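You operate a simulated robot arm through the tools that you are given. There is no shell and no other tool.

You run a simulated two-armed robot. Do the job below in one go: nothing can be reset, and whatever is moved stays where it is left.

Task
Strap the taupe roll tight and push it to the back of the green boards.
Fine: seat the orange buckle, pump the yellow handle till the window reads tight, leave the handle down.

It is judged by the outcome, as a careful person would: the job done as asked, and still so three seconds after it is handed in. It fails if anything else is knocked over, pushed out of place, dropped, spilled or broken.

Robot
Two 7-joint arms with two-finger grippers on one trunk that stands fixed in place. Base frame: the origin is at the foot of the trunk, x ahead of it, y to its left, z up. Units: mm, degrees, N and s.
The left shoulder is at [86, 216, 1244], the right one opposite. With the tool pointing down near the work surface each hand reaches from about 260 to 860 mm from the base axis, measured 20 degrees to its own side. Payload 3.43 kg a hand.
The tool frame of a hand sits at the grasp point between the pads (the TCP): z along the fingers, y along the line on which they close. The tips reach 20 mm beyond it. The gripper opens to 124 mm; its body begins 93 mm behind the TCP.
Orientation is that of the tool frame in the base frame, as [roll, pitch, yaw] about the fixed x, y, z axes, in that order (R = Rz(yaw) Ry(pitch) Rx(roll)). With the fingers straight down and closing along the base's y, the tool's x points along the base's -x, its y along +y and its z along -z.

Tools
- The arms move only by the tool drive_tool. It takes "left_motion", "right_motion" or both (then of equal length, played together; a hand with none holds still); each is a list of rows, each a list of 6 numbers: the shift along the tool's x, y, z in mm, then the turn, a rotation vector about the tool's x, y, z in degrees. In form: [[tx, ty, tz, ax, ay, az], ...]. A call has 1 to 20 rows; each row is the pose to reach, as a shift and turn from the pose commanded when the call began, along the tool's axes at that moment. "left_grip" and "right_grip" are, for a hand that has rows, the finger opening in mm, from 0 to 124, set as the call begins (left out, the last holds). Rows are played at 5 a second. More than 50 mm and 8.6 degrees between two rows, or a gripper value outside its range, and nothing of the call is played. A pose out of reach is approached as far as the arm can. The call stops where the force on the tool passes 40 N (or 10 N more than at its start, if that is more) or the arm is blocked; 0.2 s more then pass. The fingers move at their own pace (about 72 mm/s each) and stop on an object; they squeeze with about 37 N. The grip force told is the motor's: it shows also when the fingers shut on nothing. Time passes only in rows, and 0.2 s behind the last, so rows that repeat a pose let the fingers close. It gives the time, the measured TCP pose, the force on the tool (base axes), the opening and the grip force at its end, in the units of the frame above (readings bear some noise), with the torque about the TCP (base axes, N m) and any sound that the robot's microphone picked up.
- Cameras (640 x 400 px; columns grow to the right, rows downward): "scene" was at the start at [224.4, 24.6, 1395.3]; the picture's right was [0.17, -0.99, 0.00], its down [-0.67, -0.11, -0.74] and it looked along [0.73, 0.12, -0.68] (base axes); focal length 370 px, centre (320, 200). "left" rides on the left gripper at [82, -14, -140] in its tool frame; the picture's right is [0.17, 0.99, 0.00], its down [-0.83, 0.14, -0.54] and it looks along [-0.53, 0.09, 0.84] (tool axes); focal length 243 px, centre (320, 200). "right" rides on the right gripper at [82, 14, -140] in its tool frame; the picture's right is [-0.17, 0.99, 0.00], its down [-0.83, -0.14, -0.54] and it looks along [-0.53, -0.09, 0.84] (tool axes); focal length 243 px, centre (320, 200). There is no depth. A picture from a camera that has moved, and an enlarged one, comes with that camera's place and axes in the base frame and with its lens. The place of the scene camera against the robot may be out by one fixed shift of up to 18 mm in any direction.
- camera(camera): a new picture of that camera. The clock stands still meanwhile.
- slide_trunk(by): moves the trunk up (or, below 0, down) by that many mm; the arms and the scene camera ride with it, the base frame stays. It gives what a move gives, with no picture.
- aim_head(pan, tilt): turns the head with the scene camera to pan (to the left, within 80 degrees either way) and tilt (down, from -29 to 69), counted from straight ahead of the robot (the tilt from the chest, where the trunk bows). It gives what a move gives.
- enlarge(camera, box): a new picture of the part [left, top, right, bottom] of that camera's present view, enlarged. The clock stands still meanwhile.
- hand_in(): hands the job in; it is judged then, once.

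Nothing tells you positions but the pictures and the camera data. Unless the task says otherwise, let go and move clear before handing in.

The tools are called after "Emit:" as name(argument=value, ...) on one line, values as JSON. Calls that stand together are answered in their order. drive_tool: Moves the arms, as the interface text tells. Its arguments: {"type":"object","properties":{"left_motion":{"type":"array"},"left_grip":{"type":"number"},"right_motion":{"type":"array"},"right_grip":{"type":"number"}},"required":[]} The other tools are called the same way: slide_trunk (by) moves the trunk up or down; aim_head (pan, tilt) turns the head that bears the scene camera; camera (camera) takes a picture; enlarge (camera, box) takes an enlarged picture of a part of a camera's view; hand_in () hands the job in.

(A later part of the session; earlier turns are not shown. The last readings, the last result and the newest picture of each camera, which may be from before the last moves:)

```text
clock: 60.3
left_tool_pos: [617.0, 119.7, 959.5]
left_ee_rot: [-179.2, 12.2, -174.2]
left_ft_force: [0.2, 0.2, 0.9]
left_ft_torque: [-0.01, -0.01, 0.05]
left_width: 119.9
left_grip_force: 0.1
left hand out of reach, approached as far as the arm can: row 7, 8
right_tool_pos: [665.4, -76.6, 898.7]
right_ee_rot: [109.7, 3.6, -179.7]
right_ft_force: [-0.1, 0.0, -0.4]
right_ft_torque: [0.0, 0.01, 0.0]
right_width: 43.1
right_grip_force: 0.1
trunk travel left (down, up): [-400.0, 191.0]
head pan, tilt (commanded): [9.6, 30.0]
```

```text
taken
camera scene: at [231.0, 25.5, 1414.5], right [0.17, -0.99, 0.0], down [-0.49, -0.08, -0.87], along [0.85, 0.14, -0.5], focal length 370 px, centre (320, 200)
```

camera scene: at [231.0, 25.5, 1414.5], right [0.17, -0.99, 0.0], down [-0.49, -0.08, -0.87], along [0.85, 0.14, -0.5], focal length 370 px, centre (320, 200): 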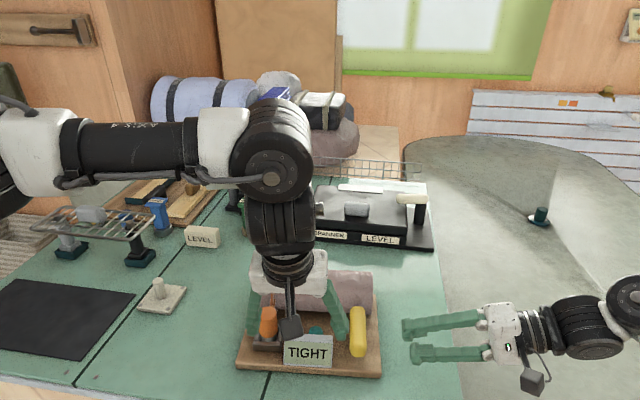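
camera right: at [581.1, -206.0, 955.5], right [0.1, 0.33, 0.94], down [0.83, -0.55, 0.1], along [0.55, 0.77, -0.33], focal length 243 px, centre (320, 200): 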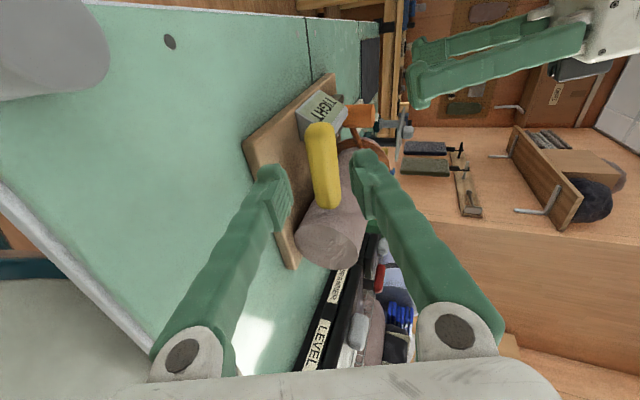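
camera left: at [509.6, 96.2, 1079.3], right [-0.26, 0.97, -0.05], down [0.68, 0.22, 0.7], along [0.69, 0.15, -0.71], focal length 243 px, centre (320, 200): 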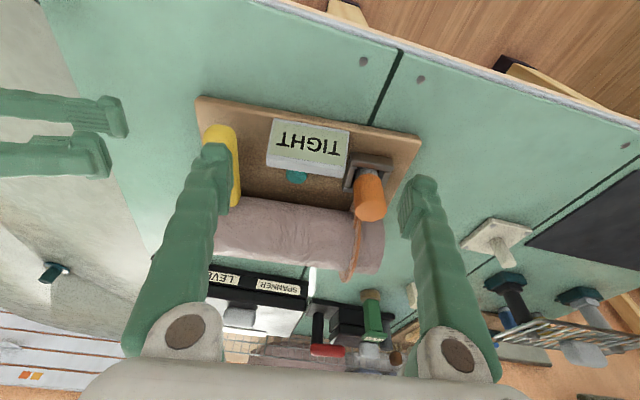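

The hand is parallel to the carrier's front edge, which I measure at x≈631–655. I'll lower it straight down in front of the edge, stopping short of the table.

Emit:
drive_tool(left_motion=[[6.3, 0.4, 29.3, 0, 0, 0], [12.7, 0.8, 58.6, 0, 0, 0], [19, 1.2, 88, 0, 0, 0], [23.2, 1.5, 107.5, 0, 0, 0], [26.6, 1.7, 123.1, 0, 0, 0], [26.6, 1.7, 123.1, 0, 0, 0]])

Emit:
camera(camera="left")

Emit:
enlarge(camera="right", box=[200, 40, 440, 240])

Emit:
enlarge(camera="scene", box=[220, 250, 400, 400])

```text
clock: 61.7
left_tool_pos: [617.1, 119.7, 830.7]
left_ee_rot: [-179.3, 12.3, -174.1]
left_ft_force: [-0.2, -0.2, 1.0]
left_ft_torque: [0.01, -0.02, -0.02]
left_width: 120.0
left_grip_force: 0.0
right_tool_pos: [665.3, -77.5, 898.8]
right_ee_rot: [109.7, 3.5, -179.6]
right_ft_force: [0.4, -0.1, -0.1]
right_ft_torque: [-0.03, 0.01, -0.05]
right_width: 42.9
right_grip_force: 0.0
trunk travel left (down, up): [-400.0, 191.0]
head pan, tilt (commanded): [9.6, 30.0]
```

```text
taken
camera left: at [509.7, 96.9, 950.8], right [-0.26, 0.96, -0.05], down [0.68, 0.22, 0.7], along [0.69, 0.15, -0.71], focal length 243 px, centre (320, 200)
```

left: 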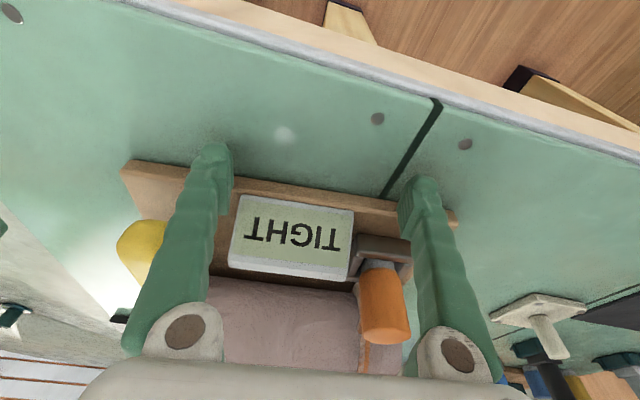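

```text
2.00 times, centred on (320, 140) of right
camera zoom: at [581.3, -205.9, 955.4], right [0.1, 0.33, 0.94], down [0.83, -0.55, 0.1], along [0.55, 0.77, -0.33], focal length 485 px, centre (320, 320)
```

zoom: 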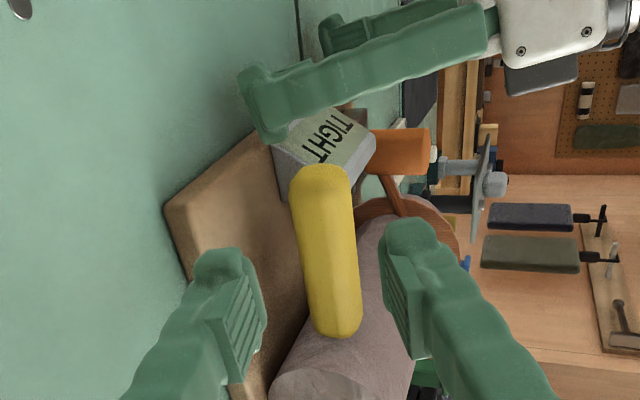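

```text
2.67 times, centred on (310, 325) of scene
camera zoom: at [231.4, 25.6, 1414.4], right [0.17, -0.99, 0.0], down [-0.49, -0.08, -0.87], along [0.85, 0.14, -0.5], focal length 987 px, centre (347, -133)
```

zoom: 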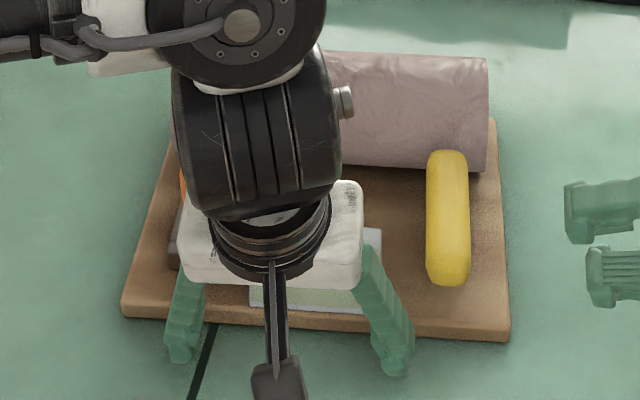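

The fingertips are in front of the edge and just above the table. I'll lower them a little more.

Emit:
drive_tool(left_motion=[[0.8, 0, 3.9, 0, 0, 0], [1.5, 0.1, 6.8, 0, 0, 0], [2.1, 0.1, 9.8, 0, 0, 0], [2.1, 0.1, 9.8, 0, 0, 0]])

Emit:
enlarge(camera="right", box=[260, 40, 400, 140])

Emit:
enlarge(camera="left", box=[110, 120, 470, 300])

```text
clock: 62.7
left_tool_pos: [616.2, 118.9, 823.2]
left_ee_rot: [-179.3, 12.2, -174.2]
left_ft_force: [1.2, 0.0, -0.4]
left_ft_torque: [0.02, -0.04, 0.02]
left_width: 119.8
left_grip_force: 0.1
right_tool_pos: [666.3, -76.6, 899.1]
right_ee_rot: [109.8, 3.6, -179.6]
right_ft_force: [0.3, -0.1, 1.4]
right_ft_torque: [-0.01, 0.0, -0.02]
right_width: 43.1
right_grip_force: 0.1
trunk travel left (down, up): [-400.0, 191.0]
head pan, tilt (commanded): [9.6, 30.0]
```

```text
4.00 times, centred on (330, 90) of right
camera zoom: at [581.4, -205.8, 955.3], right [0.1, 0.33, 0.94], down [0.83, -0.55, 0.1], along [0.55, 0.77, -0.33], focal length 970 px, centre (280, 640)
```

zoom: 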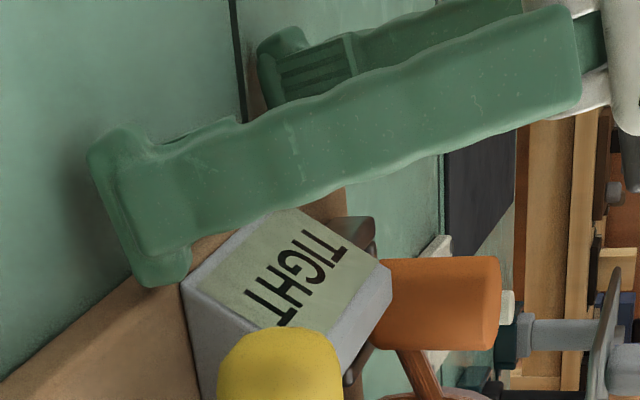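

```text
1.78 times, centred on (290, 210) of left
camera zoom: at [508.8, 96.2, 943.2], right [-0.26, 0.96, -0.05], down [0.68, 0.22, 0.7], along [0.69, 0.15, -0.71], focal length 431 px, centre (373, 182)
```

zoom: 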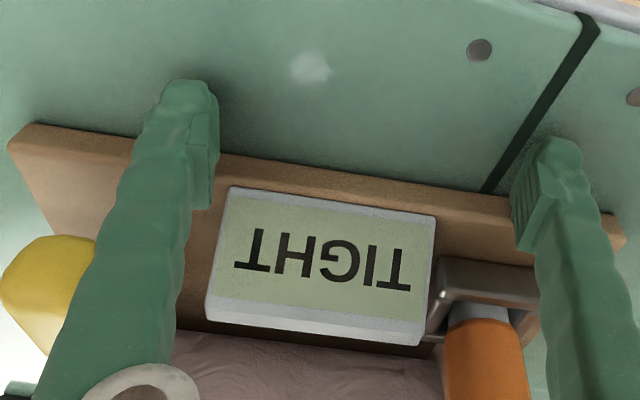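

The fingertip feet are broad, about 45 mm front to back, so a forward tilt would make them ride up on the thin board. I'll raise slightly, set the hand vertical, and come down again in front of the edge.

Emit:
drive_tool(left_motion=[[-4.2, -0.3, -19.5, 0, 0, 0], [4.5, 0.6, -21.4, 0, 4, 0], [4.5, 0.6, -21.4, 0, 8, 0], [4.5, 0.6, -21.4, 0, 12.2, 0], [4.5, 0.6, -21.4, 0, 12.2, 0]])

Emit:
enlarge(camera="right", box=[260, 40, 400, 140])

```text
clock: 63.9
left_tool_pos: [607.5, 119.3, 844.0]
left_ee_rot: [-179.3, 0.1, -174.2]
left_ft_force: [-0.2, 0.1, -0.2]
left_ft_torque: [-0.01, -0.01, -0.01]
left_width: 120.2
left_grip_force: 0.0
right_tool_pos: [665.9, -76.1, 901.6]
right_ee_rot: [109.7, 3.6, -179.6]
right_ft_force: [-0.2, 1.0, -0.1]
right_ft_torque: [0.04, -0.02, -0.01]
right_width: 43.0
right_grip_force: 0.2
trunk travel left (down, up): [-400.0, 191.0]
head pan, tilt (commanded): [9.6, 30.0]
```

```text
4.00 times, centred on (330, 90) of right
camera zoom: at [581.4, -205.6, 955.4], right [0.1, 0.33, 0.94], down [0.83, -0.55, 0.1], along [0.55, 0.77, -0.33], focal length 970 px, centre (280, 640)
```

zoom: 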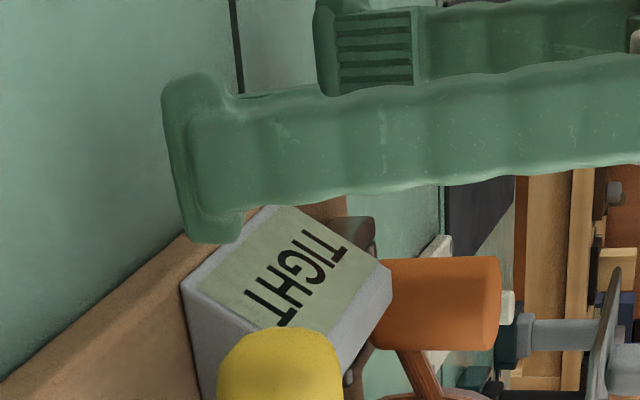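

Emit:
drive_tool(left_motion=[[0, 0, 10, 0, 0, 0], [0, 0, 18, 0, 0, 0], [0, 0, 22, 0, 0, 0], [0, 0, 22, 0, 0, 0]])

Emit:
enlarge(camera="right", box=[260, 40, 400, 140])

Emit:
enlarge(camera="left", box=[110, 100, 470, 300])

```text
clock: 64.9
left_tool_pos: [606.6, 121.9, 821.2]
left_ee_rot: [-179.3, 0.0, -174.1]
left_ft_force: [-0.3, 0.1, 0.7]
left_ft_torque: [0.05, -0.02, -0.02]
left_width: 119.8
left_grip_force: 0.0
right_tool_pos: [666.1, -77.2, 899.4]
right_ee_rot: [109.8, 3.7, -179.6]
right_ft_force: [-0.3, 0.6, -0.2]
right_ft_torque: [0.02, 0.0, 0.0]
right_width: 42.9
right_grip_force: 0.1
trunk travel left (down, up): [-400.0, 191.0]
head pan, tilt (commanded): [9.6, 30.0]
```

```text
4.00 times, centred on (330, 90) of right
camera zoom: at [581.4, -205.8, 955.3], right [0.1, 0.33, 0.94], down [0.83, -0.55, 0.1], along [0.55, 0.77, -0.33], focal length 970 px, centre (280, 640)
```

zoom: 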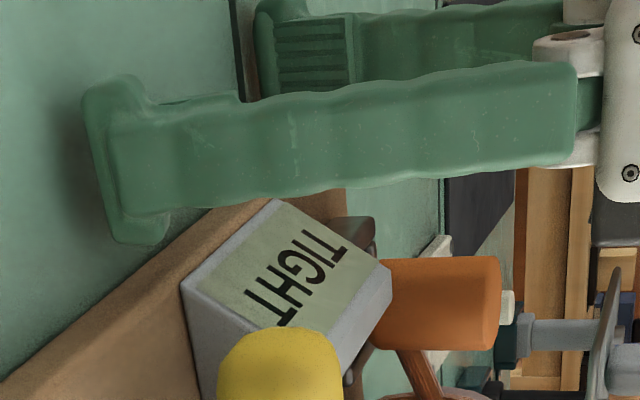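

```text
1.78 times, centred on (290, 200) of left
camera zoom: at [526.4, 100.7, 961.3], right [-0.26, 0.96, -0.01], down [0.81, 0.23, 0.54], along [0.52, 0.13, -0.84], focal length 431 px, centre (373, 200)
```

zoom: 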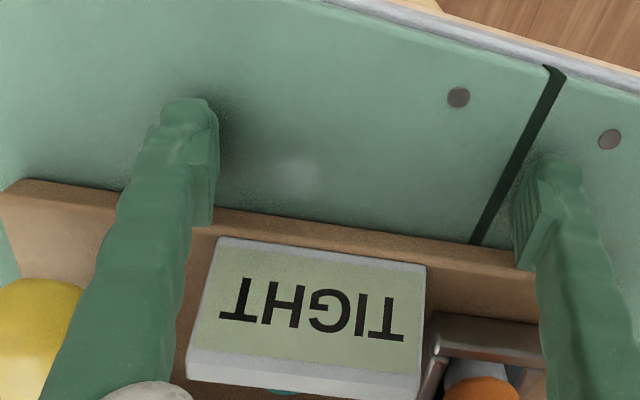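

The feet are in front of the edge, low over the table. I'll lower 2 mm more and advance gently into contact.

Emit:
drive_tool(left_motion=[[0, 0, 2, 0, 0, 0], [-5, 0, 2, 0, 0, 0], [-10, 0, 2, 0, 0, 0], [-15, 0, 2, 0, 0, 0], [-20, 0, 2, 0, 0, 0], [-20, 0, 2, 0, 0, 0]])

Emit:
enlarge(camera="right", box=[260, 40, 400, 140])

Emit:
enlarge(camera="left", box=[110, 100, 470, 300])

```text
clock: 66.3
left_tool_pos: [624.0, 120.7, 819.7]
left_ee_rot: [-179.2, -0.1, -174.5]
left_ft_force: [-18.6, 0.2, 2.8]
left_ft_torque: [-0.24, 0.11, -1.19]
left_width: 119.6
left_grip_force: 0.0
right_tool_pos: [664.3, -76.9, 900.2]
right_ee_rot: [109.8, 3.7, -179.7]
right_ft_force: [-0.3, 0.4, 0.3]
right_ft_torque: [-0.04, 0.0, -0.02]
right_width: 42.7
right_grip_force: 0.1
trunk travel left (down, up): [-400.0, 191.0]
head pan, tilt (commanded): [9.6, 30.0]
```

```text
4.00 times, centred on (330, 90) of right
camera zoom: at [579.8, -205.7, 956.3], right [0.1, 0.33, 0.94], down [0.83, -0.55, 0.1], along [0.55, 0.77, -0.33], focal length 970 px, centre (280, 640)
```

zoom: 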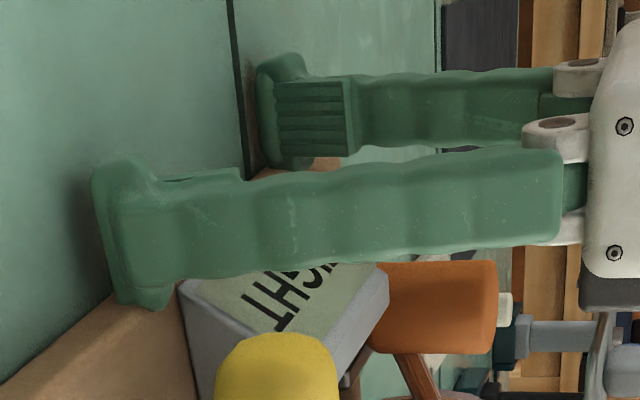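

```text
1.78 times, centred on (290, 200) of left
camera zoom: at [543.9, 101.2, 960.4], right [-0.26, 0.97, -0.01], down [0.81, 0.23, 0.54], along [0.52, 0.13, -0.84], focal length 431 px, centre (373, 200)
```

zoom: 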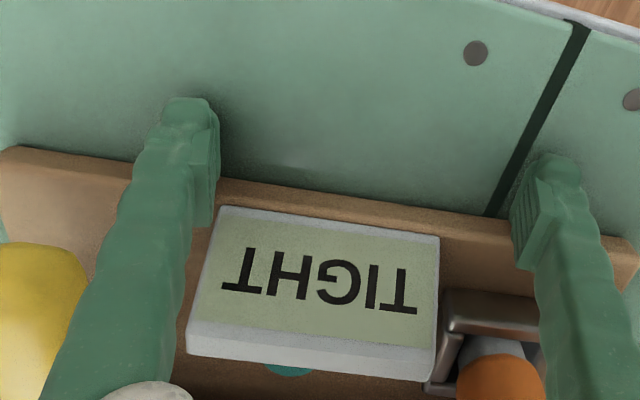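

Contact is made with 18.6 N on the right foot so far. I'll keep pushing in small steps and watch the force.

Emit:
drive_tool(left_motion=[[-4, 0, 0, 0, 0, 0], [-8, 0, 0, 0, 0, 0], [-12, 0, 0, 0, 0, 0], [-16, 0, 0, 0, 0, 0], [-20, 0, 0, 0, 0, 0], [-20, 0, 0, 0, 0, 0]])

Emit:
camera(camera="scene")

Emit:
enlarge(camera="right", box=[220, 40, 420, 240])

```text
clock: 67.7
left_tool_pos: [645.0, 124.0, 821.0]
left_ee_rot: [-179.3, 0.0, -174.4]
left_ft_force: [-26.6, -1.6, 12.5]
left_ft_torque: [0.44, 0.07, 0.04]
left_width: 120.0
left_grip_force: 0.1
right_tool_pos: [663.2, -76.4, 902.1]
right_ee_rot: [109.8, 3.9, -179.6]
right_ft_force: [-0.6, 0.5, -0.4]
right_ft_torque: [0.01, 0.0, -0.03]
right_width: 43.1
right_grip_force: 0.1
trunk travel left (down, up): [-400.0, 191.0]
head pan, tilt (commanded): [9.6, 30.0]
```

```text
taken
camera scene: at [227.2, 25.3, 1415.1], right [0.17, -0.99, 0.0], down [-0.49, -0.08, -0.87], along [0.86, 0.14, -0.5], focal length 370 px, centre (320, 200)
```

scene: 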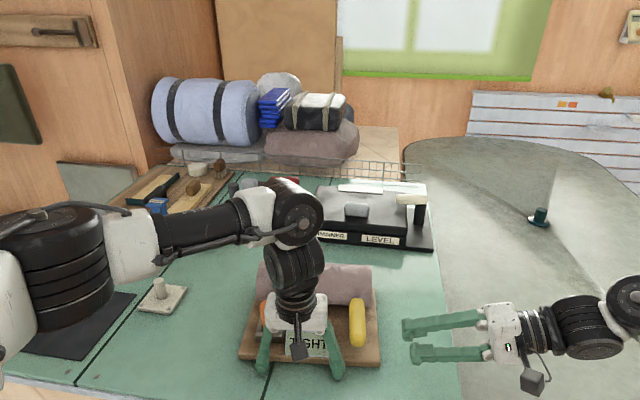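

```text
2.00 times, centred on (320, 140) of right
camera zoom: at [578.6, -206.1, 957.2], right [0.1, 0.33, 0.94], down [0.83, -0.55, 0.11], along [0.55, 0.77, -0.33], focal length 485 px, centre (320, 320)
```

zoom: 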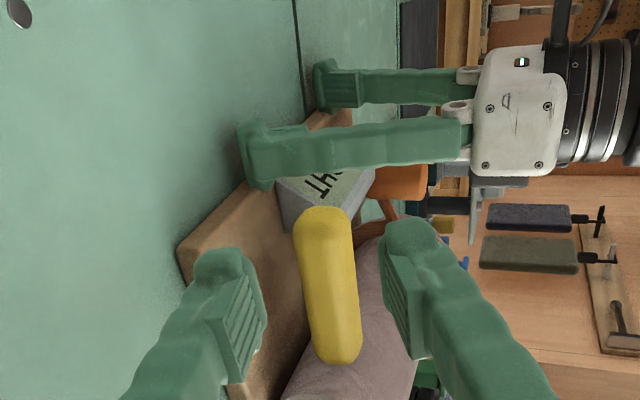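

Emit:
enlarge(camera="right", box=[270, 70, 350, 140])

Emit:
enlarge(camera="left", box=[160, 120, 280, 240])

Emit:
enlarge(camera="scene", box=[230, 280, 390, 390])

```text
5.71 times, centred on (310, 105) of right
camera zoom: at [578.6, -206.1, 957.2], right [0.1, 0.33, 0.94], down [0.83, -0.55, 0.11], along [0.55, 0.77, -0.33], focal length 1386 px, centre (377, 743)
```

zoom: 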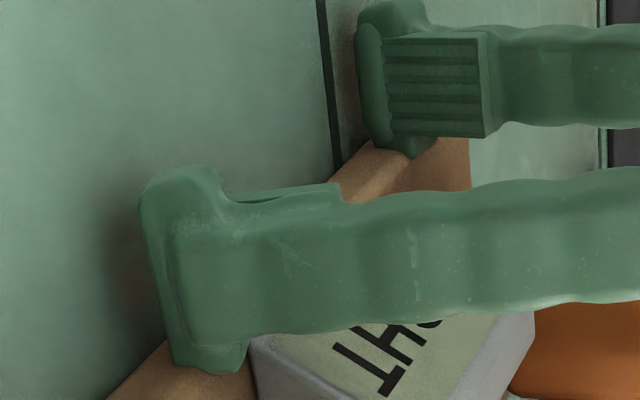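

```text
3.33 times, centred on (220, 180) of left
camera zoom: at [563.8, 103.6, 961.7], right [-0.26, 0.96, -0.01], down [0.81, 0.23, 0.54], along [0.52, 0.13, -0.84], focal length 809 px, centre (653, 267)
```

zoom: 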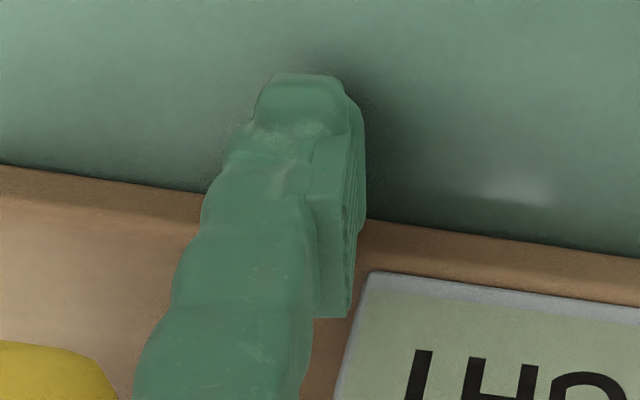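

```text
3.64 times, centred on (310, 335) of scene
camera zoom: at [227.2, 25.3, 1415.1], right [0.17, -0.99, 0.0], down [-0.49, -0.08, -0.87], along [0.86, 0.14, -0.5], focal length 1345 px, centre (356, -291)
```

zoom: 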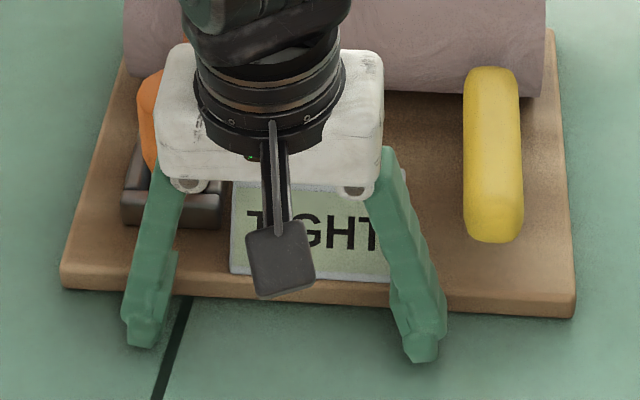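

The push works, but there's some upward force, so the feet may be high on the board's edge. I'll back off slightly, lower until I just feel the table, and resume.

Emit:
drive_tool(left_motion=[[6, 0, 0, 0, 0, 0], [8, 0, 0, 0, 0, 0], [8, 0, 2, 0, 0, 0], [8, 0, 4, 0, 0, 0], [8, 0, 4, 0, 0, 0]])

```text
clock: 68.9
left_tool_pos: [640.3, 123.1, 816.7]
left_ee_rot: [-179.2, 0.2, -174.3]
left_ft_force: [2.0, 0.0, 11.0]
left_ft_torque: [0.81, 0.1, -0.1]
left_width: 121.8
left_grip_force: 1.4
right_tool_pos: [665.0, -77.8, 900.0]
right_ee_rot: [109.7, 3.7, -179.6]
right_ft_force: [-0.3, -0.3, 0.0]
right_ft_torque: [-0.01, 0.02, -0.01]
right_width: 43.1
right_grip_force: 0.2
trunk travel left (down, up): [-400.0, 191.0]
head pan, tilt (commanded): [9.6, 30.0]
```

The table is at z≈796 by touch, so the feet were at a good height. I'll raise 2 mm off the table and push on about 60 mm, then check everything.

Emit:
drive_tool(left_motion=[[0, 0, -2.2, 0, 0, 0], [-6, 0, -2.2, 0, 0, 0], [-12, 0, -2.2, 0, 0, 0], [-18, 0, -2.2, 0, 0, 0], [-24, 0, -2.2, 0, 0, 0], [-30, 0, -2.2, 0, 0, 0], [-36, 0, -2.2, 0, 0, 0], [-42, 0, -2.2, 0, 0, 0], [-48, 0, -2.2, 0, 0, 0], [-54, 0, -2.2, 0, 0, 0], [-60, 0, -2.2, 0, 0, 0], [-65, 0, -2.2, 0, 0, 0]])

Emit:
camera(camera="right")

Emit:
camera(camera="scene")

Emit:
camera(camera="left")

```text
clock: 71.5
left_tool_pos: [702.9, 127.3, 817.2]
left_ee_rot: [-179.3, 0.0, -174.2]
left_ft_force: [-15.3, -1.0, -2.0]
left_ft_torque: [0.47, 0.23, 0.2]
left_width: 119.9
left_grip_force: 0.0
right_tool_pos: [664.1, -76.6, 900.1]
right_ee_rot: [109.7, 3.6, -179.6]
right_ft_force: [0.2, 0.2, -0.5]
right_ft_torque: [0.0, -0.02, 0.01]
right_width: 42.8
right_grip_force: 0.1
trunk travel left (down, up): [-400.0, 191.0]
head pan, tilt (commanded): [9.6, 30.0]
```

```text
taken
camera right: at [580.2, -205.8, 956.0], right [0.1, 0.33, 0.94], down [0.83, -0.55, 0.1], along [0.55, 0.77, -0.33], focal length 243 px, centre (320, 200)
```

right: 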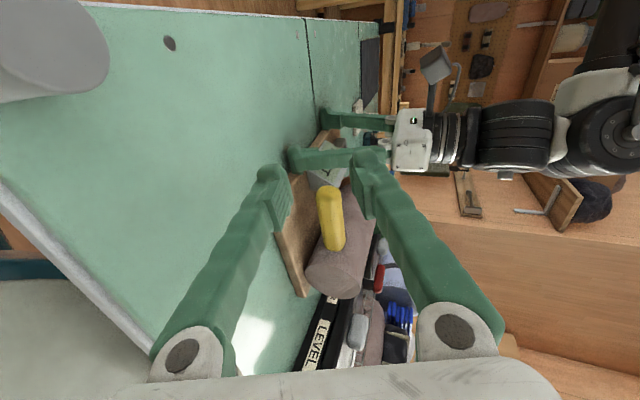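

```text
taken
camera scene: at [229.7, 25.7, 1414.6], right [0.17, -0.99, 0.0], down [-0.49, -0.08, -0.87], along [0.85, 0.14, -0.5], focal length 370 px, centre (320, 200)
```

scene: 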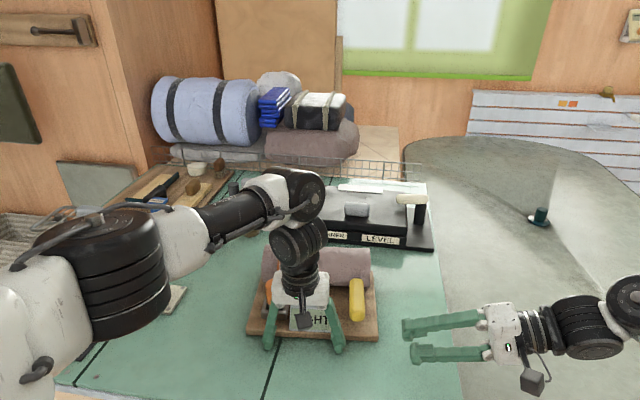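

```text
taken
camera left: at [622.3, 108.7, 958.3], right [-0.26, 0.96, -0.01], down [0.81, 0.23, 0.54], along [0.52, 0.13, -0.84], focal length 243 px, centre (320, 200)
```

left: 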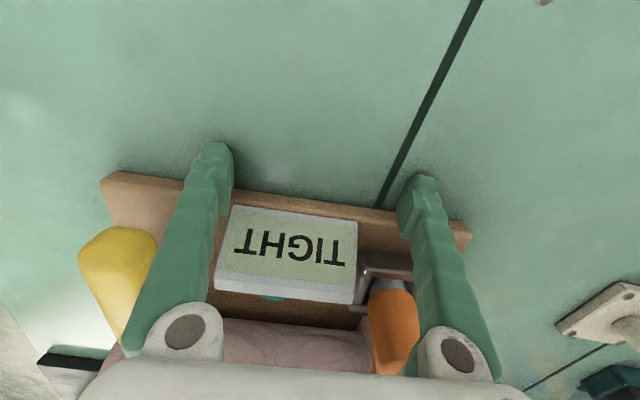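

Smooth: still TIGHT, about 15 N, nothing disturbed. I'll push on another 50 mm.

Emit:
drive_tool(left_motion=[[-6, 0, 0, 0, 0, 0], [-12, 0, 0, 0, 0, 0], [-18, 0, 0, 0, 0, 0], [-24, 0, 0, 0, 0, 0], [-30, 0, 0, 0, 0, 0], [-36, 0, 0, 0, 0, 0], [-42, 0, 0, 0, 0, 0], [-48, 0, 0, 0, 0, 0], [-50, 0, 0, 0, 0, 0]])

Emit:
camera(camera="right")

Emit:
camera(camera="scene")

Emit:
enlarge(camera="right", box=[260, 180, 420, 380])

```text
clock: 73.5
left_tool_pos: [751.6, 133.8, 818.8]
left_ee_rot: [-179.2, 0.1, -174.3]
left_ft_force: [-19.7, -4.4, 2.9]
left_ft_torque: [-0.46, 0.06, -0.78]
left_width: 120.7
left_grip_force: 0.7
left hand out of reach, approached as far as the arm can: row 4, 5
right_tool_pos: [664.3, -77.8, 901.9]
right_ee_rot: [109.7, 3.8, -179.6]
right_ft_force: [0.4, 0.7, 0.0]
right_ft_torque: [0.01, -0.01, 0.0]
right_width: 43.1
right_grip_force: 0.1
trunk travel left (down, up): [-400.0, 191.0]
head pan, tilt (commanded): [9.6, 30.0]
```

```text
taken
camera right: at [579.9, -206.1, 956.3], right [0.1, 0.33, 0.94], down [0.83, -0.55, 0.1], along [0.55, 0.77, -0.33], focal length 243 px, centre (320, 200)
```

right: 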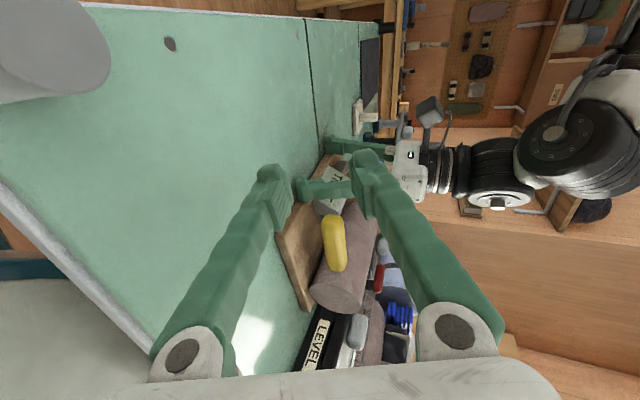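

```text
taken
camera scene: at [229.2, 25.3, 1414.8], right [0.17, -0.99, 0.0], down [-0.49, -0.08, -0.87], along [0.85, 0.14, -0.5], focal length 370 px, centre (320, 200)
```

scene: 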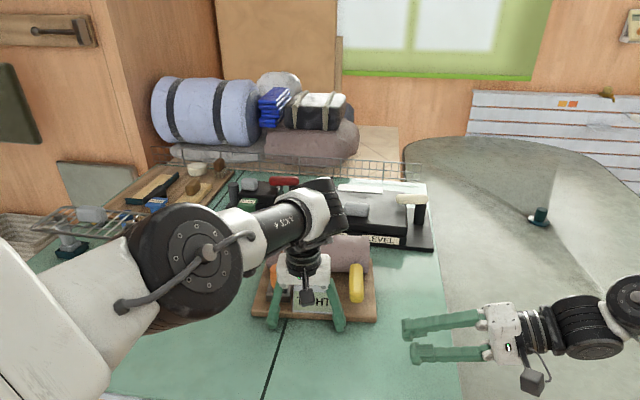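

```text
2.00 times, centred on (340, 280) of right
camera zoom: at [579.9, -206.1, 956.3], right [0.1, 0.33, 0.94], down [0.83, -0.55, 0.1], along [0.55, 0.77, -0.33], focal length 485 px, centre (280, 40)
```

zoom: 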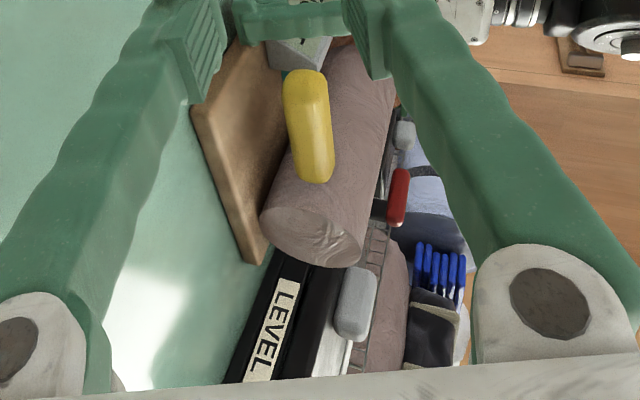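

The remaining gap between the carrier's back corner and the black box is about 65 mm. I'll push 30 mm more, then re-measure.

Emit:
drive_tool(left_motion=[[-6, 0, 0, 0, 0, 0], [-12, 0, 0, 0, 0, 0], [-18, 0, 0, 0, 0, 0], [-24, 0, 0, 0, 0, 0], [-30, 0, 0, 0, 0, 0], [-30, 0, 0, 0, 0, 0]])

Emit:
enlarge(camera="right", box=[260, 180, 420, 380])

Emit:
camera(camera="scene")

Emit:
camera(camera="left")

```text
clock: 74.9
left_tool_pos: [752.1, 133.8, 818.0]
left_ee_rot: [-179.2, 0.1, -174.2]
left_ft_force: [-19.5, -6.9, 2.5]
left_ft_torque: [-0.18, 0.08, -0.96]
left_width: 120.8
left_grip_force: 0.9
left hand out of reach, approached as far as the arm can: row 1, 2, 3, 4, 5, 6
right_tool_pos: [662.5, -78.3, 900.8]
right_ee_rot: [109.7, 3.7, -179.6]
right_ft_force: [-0.2, 0.2, -0.5]
right_ft_torque: [0.02, -0.02, 0.01]
right_width: 43.0
right_grip_force: 0.0
trunk travel left (down, up): [-400.0, 191.0]
head pan, tilt (commanded): [9.6, 30.0]
```

```text
2.00 times, centred on (340, 280) of right
camera zoom: at [579.7, -206.3, 956.3], right [0.1, 0.33, 0.94], down [0.83, -0.55, 0.1], along [0.55, 0.77, -0.33], focal length 485 px, centre (280, 40)
```

zoom: 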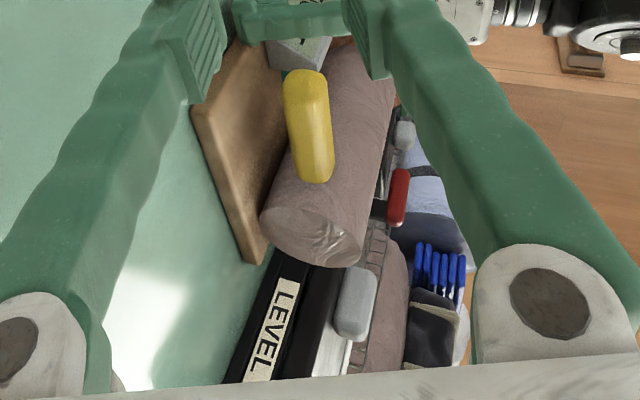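

```text
taken
camera scene: at [228.9, 25.0, 1414.8], right [0.17, -0.99, 0.0], down [-0.49, -0.08, -0.87], along [0.85, 0.14, -0.5], focal length 370 px, centre (320, 200)
```

scene: 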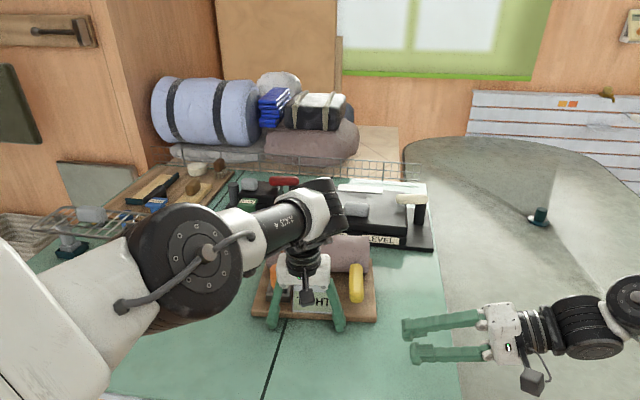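

```text
taken
camera left: at [671.0, 113.4, 959.7], right [-0.26, 0.96, -0.01], down [0.81, 0.23, 0.54], along [0.52, 0.13, -0.84], focal length 243 px, centre (320, 200)
```

left: 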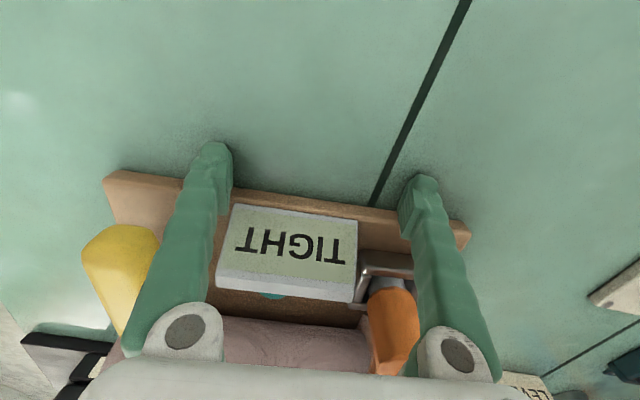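

The left arm can't extend further in this posture (x≈752), leaving about 65 mm of free gap. I'll back off, rise, and unfold the arm by going back to its starting region, then re-approach the board's front edge with a better elbow posture.

Emit:
drive_tool(left_motion=[[8, 0, 0, 0, 0, 0], [15, 0, 0, 0, 0, 0], [15, 0, -40, 0, 0, 0], [15, 0, -85, 0, 0, 0], [15, 0, -130, 0, 0, 0], [15, 0, -175, 0, 0, 0], [15, 0, -175, 0, 0, 0]])

Emit:
drive_tool(left_motion=[[20, 40, -10, 0, 0, 1], [45, 80, -20, 0, 0, 2], [75, 115, -40, 0, 0, 3], [105, 145, -60, 0, 0, 4], [135, 170, -80, 0, 0, 5], [165, 190, -100, 0, 0, 5.8], [180, 200, -110, 0, 0, 5.8]])

Emit:
camera(camera="scene")

```text
clock: 76.7
left_tool_pos: [720.4, 159.3, 942.5]
left_ee_rot: [178.6, -4.0, -172.8]
left_ft_force: [-0.1, -0.4, 0.5]
left_ft_torque: [0.0, 0.02, 0.01]
left_width: 120.2
left_grip_force: 0.1
right_tool_pos: [665.3, -78.1, 899.6]
right_ee_rot: [109.8, 3.6, -179.6]
right_ft_force: [-0.4, -0.3, -1.0]
right_ft_torque: [-0.01, 0.03, 0.02]
right_width: 42.8
right_grip_force: 0.0
trunk travel left (down, up): [-400.0, 191.0]
head pan, tilt (commanded): [9.6, 30.0]
stopped in row 7 (left hand): the arm was blocked; the commanded pose is now the measured one
```

```text
refused: row 3 steps farther than a row can; nothing moved
```

```text
taken
camera scene: at [231.5, 25.8, 1414.4], right [0.17, -0.99, 0.0], down [-0.49, -0.08, -0.87], along [0.85, 0.14, -0.5], focal length 370 px, centre (320, 200)
```

scene: 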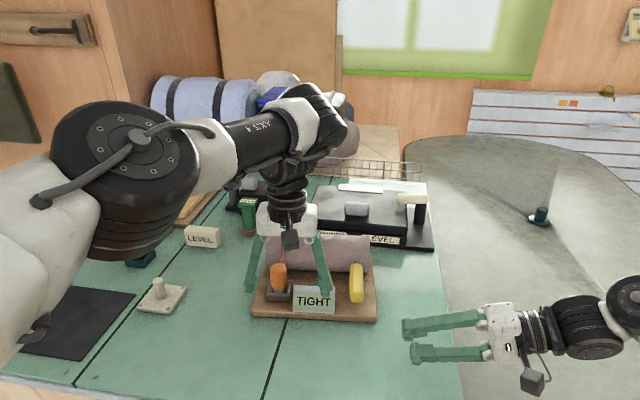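

The arm reached a joint limit on the way up but touched nothing. I'll move it back out to its starting region to unwind it.

Emit:
drive_tool(left_motion=[[21, 27, -20.5, 0.2, -0.6, 1], [42, 54, -41, 0.3, -1.2, 2], [64, 81, -61.5, 0.5, -1.8, 3], [85, 108, -82, 0.6, -2.3, 4.1], [106, 134, -102, 0.8, -2.9, 5.1], [127, 161, -123, 1, -3.5, 6.1], [148.6, 188.3, -143.4, 1.1, -4.1, 7.1], [148.6, 188.3, -143.4, 1.1, -4.1, 7.1]])

Emit:
camera(camera="scene")

```text
clock: 78.5
left_tool_pos: [562.3, 323.4, 1101.1]
left_ee_rot: [-179.8, -0.1, 179.7]
left_ft_force: [0.8, 0.9, -0.4]
left_ft_torque: [0.01, 0.04, 0.0]
left_width: 120.2
left_grip_force: 0.1
right_tool_pos: [665.8, -76.5, 898.2]
right_ee_rot: [109.7, 3.6, -179.7]
right_ft_force: [0.2, -0.5, -0.1]
right_ft_torque: [0.0, 0.0, 0.01]
right_width: 43.1
right_grip_force: 0.1
trunk travel left (down, up): [-400.0, 191.0]
head pan, tilt (commanded): [9.6, 30.0]
```

```text
taken
camera scene: at [232.8, 25.3, 1414.1], right [0.17, -0.99, 0.0], down [-0.49, -0.08, -0.87], along [0.85, 0.14, -0.5], focal length 370 px, centre (320, 200)
```

scene: 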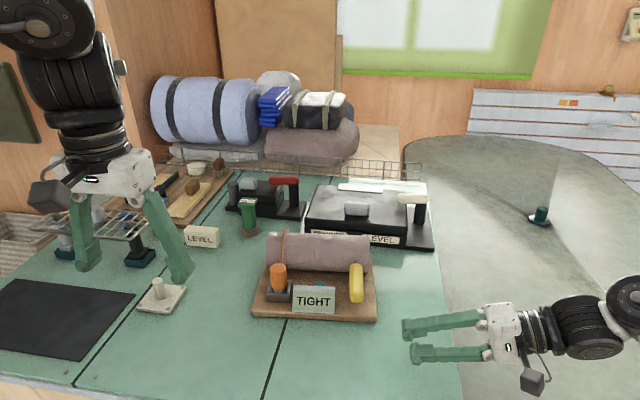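

Everything is in place; the carrier has moved back about 130 mm, is still TIGHT, and has about 60 mm of gap left. To gain reach I'll raise the right hand, then lower the trunk.

Emit:
drive_tool(right_motion=[[9.7, 32, -20, 0, 0, 0], [19.3, 64, -40, 0, 0, 0], [29, 96, -60, 0, 0, 0], [38.6, 128, -80, 0, 0, 0], [48.3, 159.6, -99.2, 0, 0, 0], [48.3, 159.6, -99.2, 0, 0, 0]])

```text
clock: 79.9
left_tool_pos: [562.6, 323.0, 1100.9]
left_ee_rot: [-179.8, 0.1, 179.7]
left_ft_force: [0.1, 0.2, 0.5]
left_ft_torque: [0.02, 0.02, 0.0]
left_width: 120.1
left_grip_force: 0.1
right_tool_pos: [604.7, -121.0, 1082.3]
right_ee_rot: [109.8, 3.5, -179.7]
right_ft_force: [-0.1, 0.7, 0.0]
right_ft_torque: [0.01, -0.03, 0.06]
right_width: 43.1
right_grip_force: 0.0
trunk travel left (down, up): [-400.0, 191.0]
head pan, tilt (commanded): [9.6, 30.0]
```

Emit:
slide_trunk(by=-150)

Emit:
camera(camera="scene")

Emit:
camera(camera="left")

Emit:
camera(camera="right")

```text
clock: 81.7
left_tool_pos: [562.1, 322.9, 952.7]
left_ee_rot: [-179.8, 0.0, 179.6]
left_ft_force: [0.2, 0.6, 0.3]
left_ft_torque: [-0.02, -0.05, 0.01]
left_width: 119.8
left_grip_force: 0.1
right_tool_pos: [605.2, -117.0, 931.8]
right_ee_rot: [109.7, 3.8, -179.6]
right_ft_force: [-0.9, -0.4, -0.4]
right_ft_torque: [0.02, -0.02, -0.04]
right_width: 43.1
right_grip_force: 0.0
trunk travel left (down, up): [-250.0, 341.0]
head pan, tilt (commanded): [9.6, 30.0]
```

```text
taken
camera scene: at [269.9, 25.8, 1264.1], right [0.17, -0.99, 0.0], down [-0.49, -0.08, -0.87], along [0.85, 0.14, -0.5], focal length 370 px, centre (320, 200)
```

scene: 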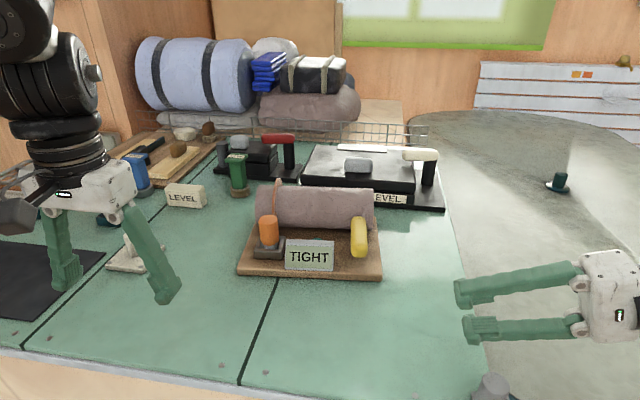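

```text
taken
camera left: at [479.8, 309.6, 1093.2], right [-0.16, 0.99, 0.0], down [0.83, 0.14, 0.54], along [0.53, 0.08, -0.84], focal length 243 px, centre (320, 200)
```

left: 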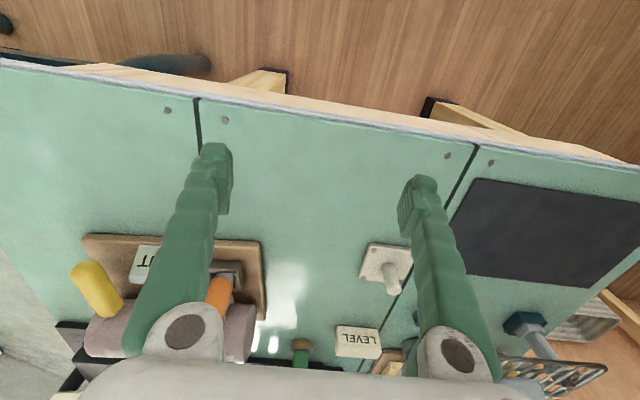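

```text
taken
camera right: at [521.5, -245.5, 986.3], right [0.1, 0.33, 0.94], down [0.83, -0.55, 0.1], along [0.55, 0.77, -0.33], focal length 243 px, centre (320, 200)
```

right: 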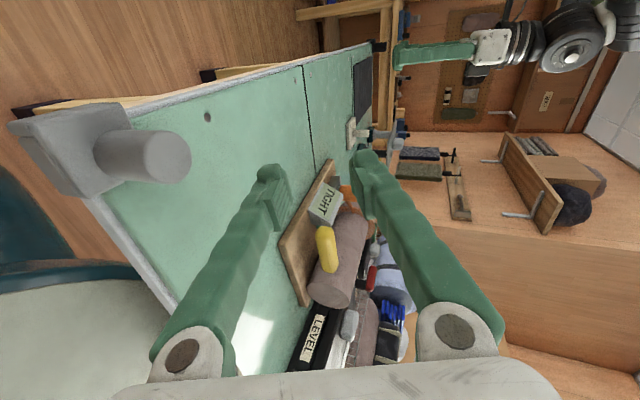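

With the trunk lower, I'll bring the left hand over in front of the carrier again, this time squared to the table and slightly further to its own side.

Emit:
drive_tool(left_motion=[[-29, -27, 4, 0, 0, 0], [-58, -54, 8, 0, 0, 0], [-86, -81, 12, 0, 0, 0], [-115, -108, 17, 0, 0, 0], [-144, -136, 22, 0, 0, 0], [-168, -163, 30, 0, 0, 0], [-168, -163, 30, 0, 0, 0]])

Emit:
camera(camera="left")

Emit:
camera(camera="scene")

```text
clock: 83.3
left_tool_pos: [726.8, 160.0, 923.2]
left_ee_rot: [-179.9, 0.0, 179.7]
left_ft_force: [-0.4, 0.3, 0.3]
left_ft_torque: [-0.03, -0.01, -0.03]
left_width: 120.1
left_grip_force: 0.0
right_tool_pos: [605.4, -116.8, 929.5]
right_ee_rot: [109.8, 3.7, -179.5]
right_ft_force: [-0.5, 0.2, 1.2]
right_ft_torque: [0.01, -0.02, -0.02]
right_width: 42.9
right_grip_force: 0.0
trunk travel left (down, up): [-250.0, 341.0]
head pan, tilt (commanded): [9.6, 30.0]
```

```text
taken
camera left: at [645.5, 147.7, 1063.0], right [-0.16, 0.99, 0.0], down [0.83, 0.14, 0.54], along [0.53, 0.08, -0.84], focal length 243 px, centre (320, 200)
```

left: 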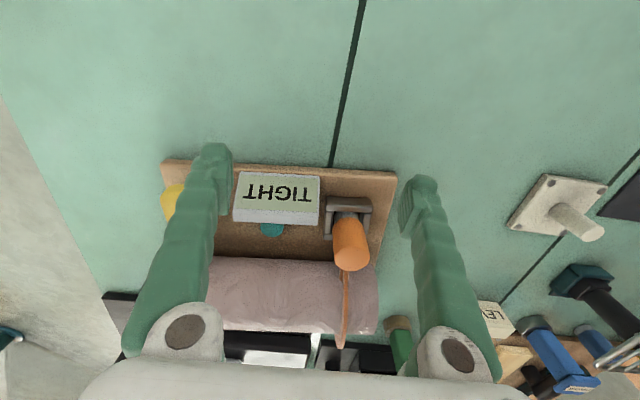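

```text
taken
camera scene: at [269.7, 26.6, 1264.1], right [0.17, -0.99, 0.0], down [-0.49, -0.08, -0.87], along [0.85, 0.14, -0.5], focal length 370 px, centre (320, 200)
```

scene: 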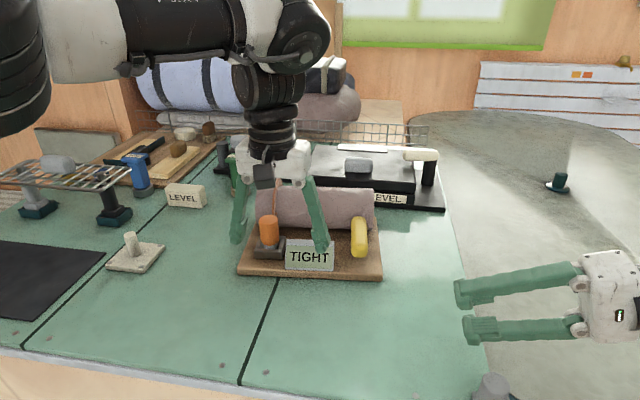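

I measure the front edge running from (753, 254) to (784, −11). I'll move back a little and lower straight down to the pushing height.

Emit:
drive_tool(left_motion=[[7, 0, 0, 0, 0, 0], [7, 0, 35, 0, 0, 0], [7, 0, 70, 0, 0, 0], [7, 0, 92, 0, 0, 0], [7, 0, 100, 0, 0, 0], [7, 0, 104, 0, 0, 0], [7, 0, 104, 0, 0, 0]])

Emit:
camera(camera="left")

Emit:
enlarge(camera="scene", box=[210, 130, 450, 300])

```text
clock: 84.9
left_tool_pos: [721.0, 160.0, 817.8]
left_ee_rot: [-180.0, 0.0, 179.7]
left_ft_force: [0.4, -0.2, 0.0]
left_ft_torque: [0.0, -0.02, -0.01]
left_width: 120.1
left_grip_force: 0.0
right_tool_pos: [606.5, -116.3, 930.3]
right_ee_rot: [109.8, 3.6, -179.5]
right_ft_force: [0.2, -0.5, 0.5]
right_ft_torque: [0.03, 0.05, 0.02]
right_width: 43.0
right_grip_force: 0.2
trunk travel left (down, up): [-250.0, 341.0]
head pan, tilt (commanded): [9.6, 30.0]
```

```text
taken
camera left: at [640.2, 146.5, 958.3], right [-0.16, 0.99, 0.0], down [0.83, 0.14, 0.54], along [0.53, 0.09, -0.84], focal length 243 px, centre (320, 200)
```

left: 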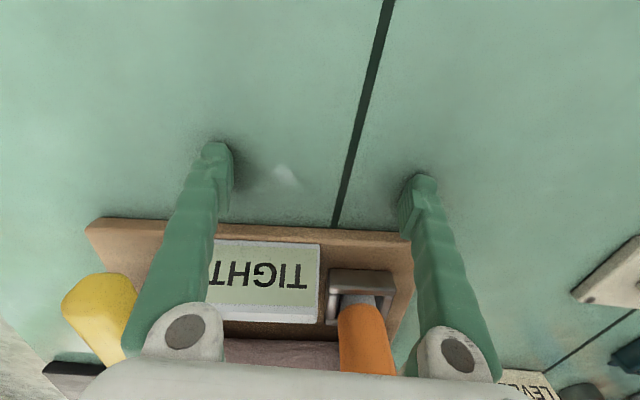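

```text
2.35 times, centred on (330, 215) of scene
camera zoom: at [270.2, 25.7, 1264.0], right [0.17, -0.99, 0.0], down [-0.49, -0.08, -0.87], along [0.85, 0.14, -0.5], focal length 870 px, centre (296, 165)
```

zoom: 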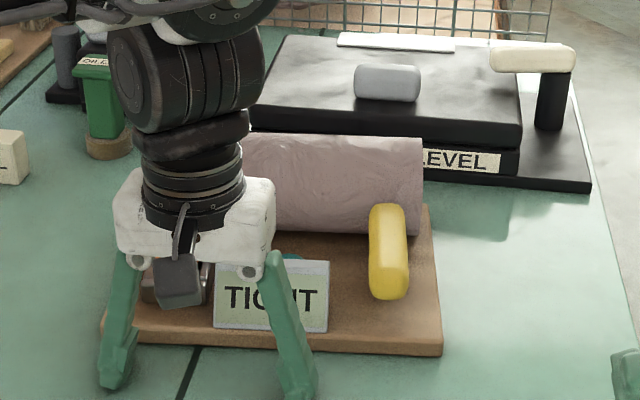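

The left foot is near the board's left corner, so I'll shift the hand 15 mm toward the centre, then push forward in small steps, letting the board square up against both feet.

Emit:
drive_tool(left_motion=[[0, -8, 0, 0, 0, 0], [0, -16, 0, 0, 0, 0], [-5, -16, 0, 0, 0, 0], [-10, -16, 0, 0, 0, 0], [-15, -16, 0, 0, 0, 0], [-20, -16, 0, 0, 0, 0], [-25, -16, 0, 0, 0, 0], [-30, -16, 0, 0, 0, 0], [-35, -16, 0, 0, 0, 0], [-39, -16, 0, 0, 0, 0]])

Emit:
camera(camera="left")

Emit:
camera(camera="right")

Emit:
enlarge(camera="scene", box=[210, 130, 450, 300])

```text
clock: 87.1
left_tool_pos: [760.0, 142.9, 820.8]
left_ee_rot: [-179.9, 0.0, 179.8]
left_ft_force: [-14.5, 5.2, -2.7]
left_ft_torque: [-0.08, 0.14, 1.04]
left_width: 122.6
left_grip_force: 2.2
right_tool_pos: [605.9, -115.9, 930.5]
right_ee_rot: [109.9, 3.7, -179.6]
right_ft_force: [-0.1, -0.1, -1.0]
right_ft_torque: [-0.02, 0.0, -0.02]
right_width: 43.0
right_grip_force: 0.0
trunk travel left (down, up): [-250.0, 341.0]
head pan, tilt (commanded): [9.6, 30.0]
```

```text
taken
camera left: at [679.1, 129.6, 960.9], right [-0.16, 0.99, 0.0], down [0.83, 0.14, 0.54], along [0.53, 0.09, -0.84], focal length 243 px, centre (320, 200)
```

left: 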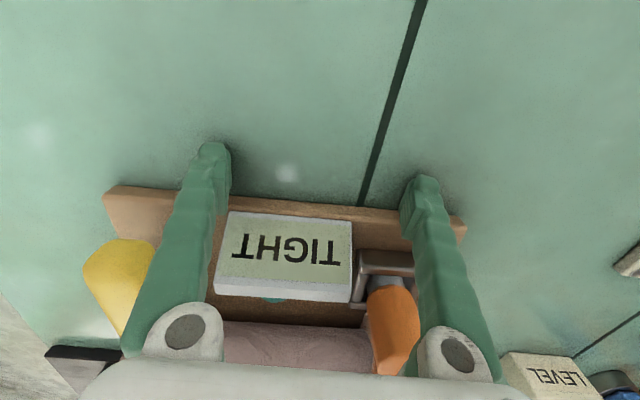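

```text
taken
camera right: at [521.1, -245.3, 986.2], right [0.1, 0.33, 0.94], down [0.83, -0.55, 0.1], along [0.55, 0.77, -0.33], focal length 243 px, centre (320, 200)
```

right: 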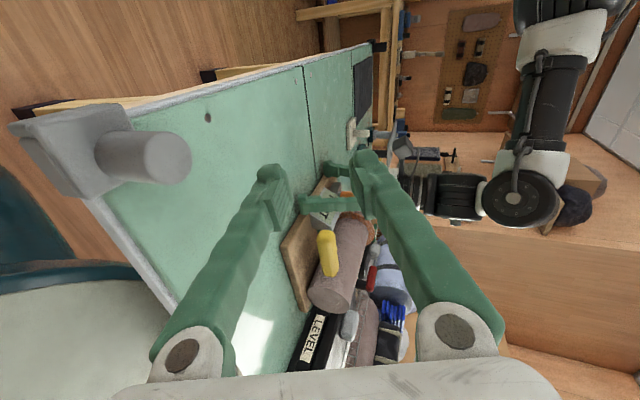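

```text
2.35 times, centred on (330, 215) of scene
camera zoom: at [269.3, 26.2, 1264.2], right [0.17, -0.99, 0.0], down [-0.49, -0.08, -0.87], along [0.85, 0.14, -0.5], focal length 870 px, centre (296, 165)
```

zoom: 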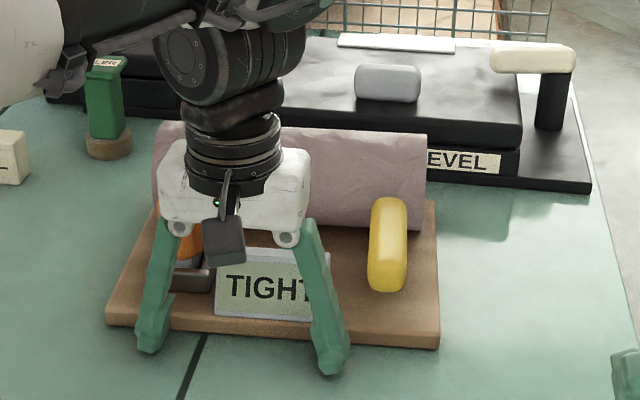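

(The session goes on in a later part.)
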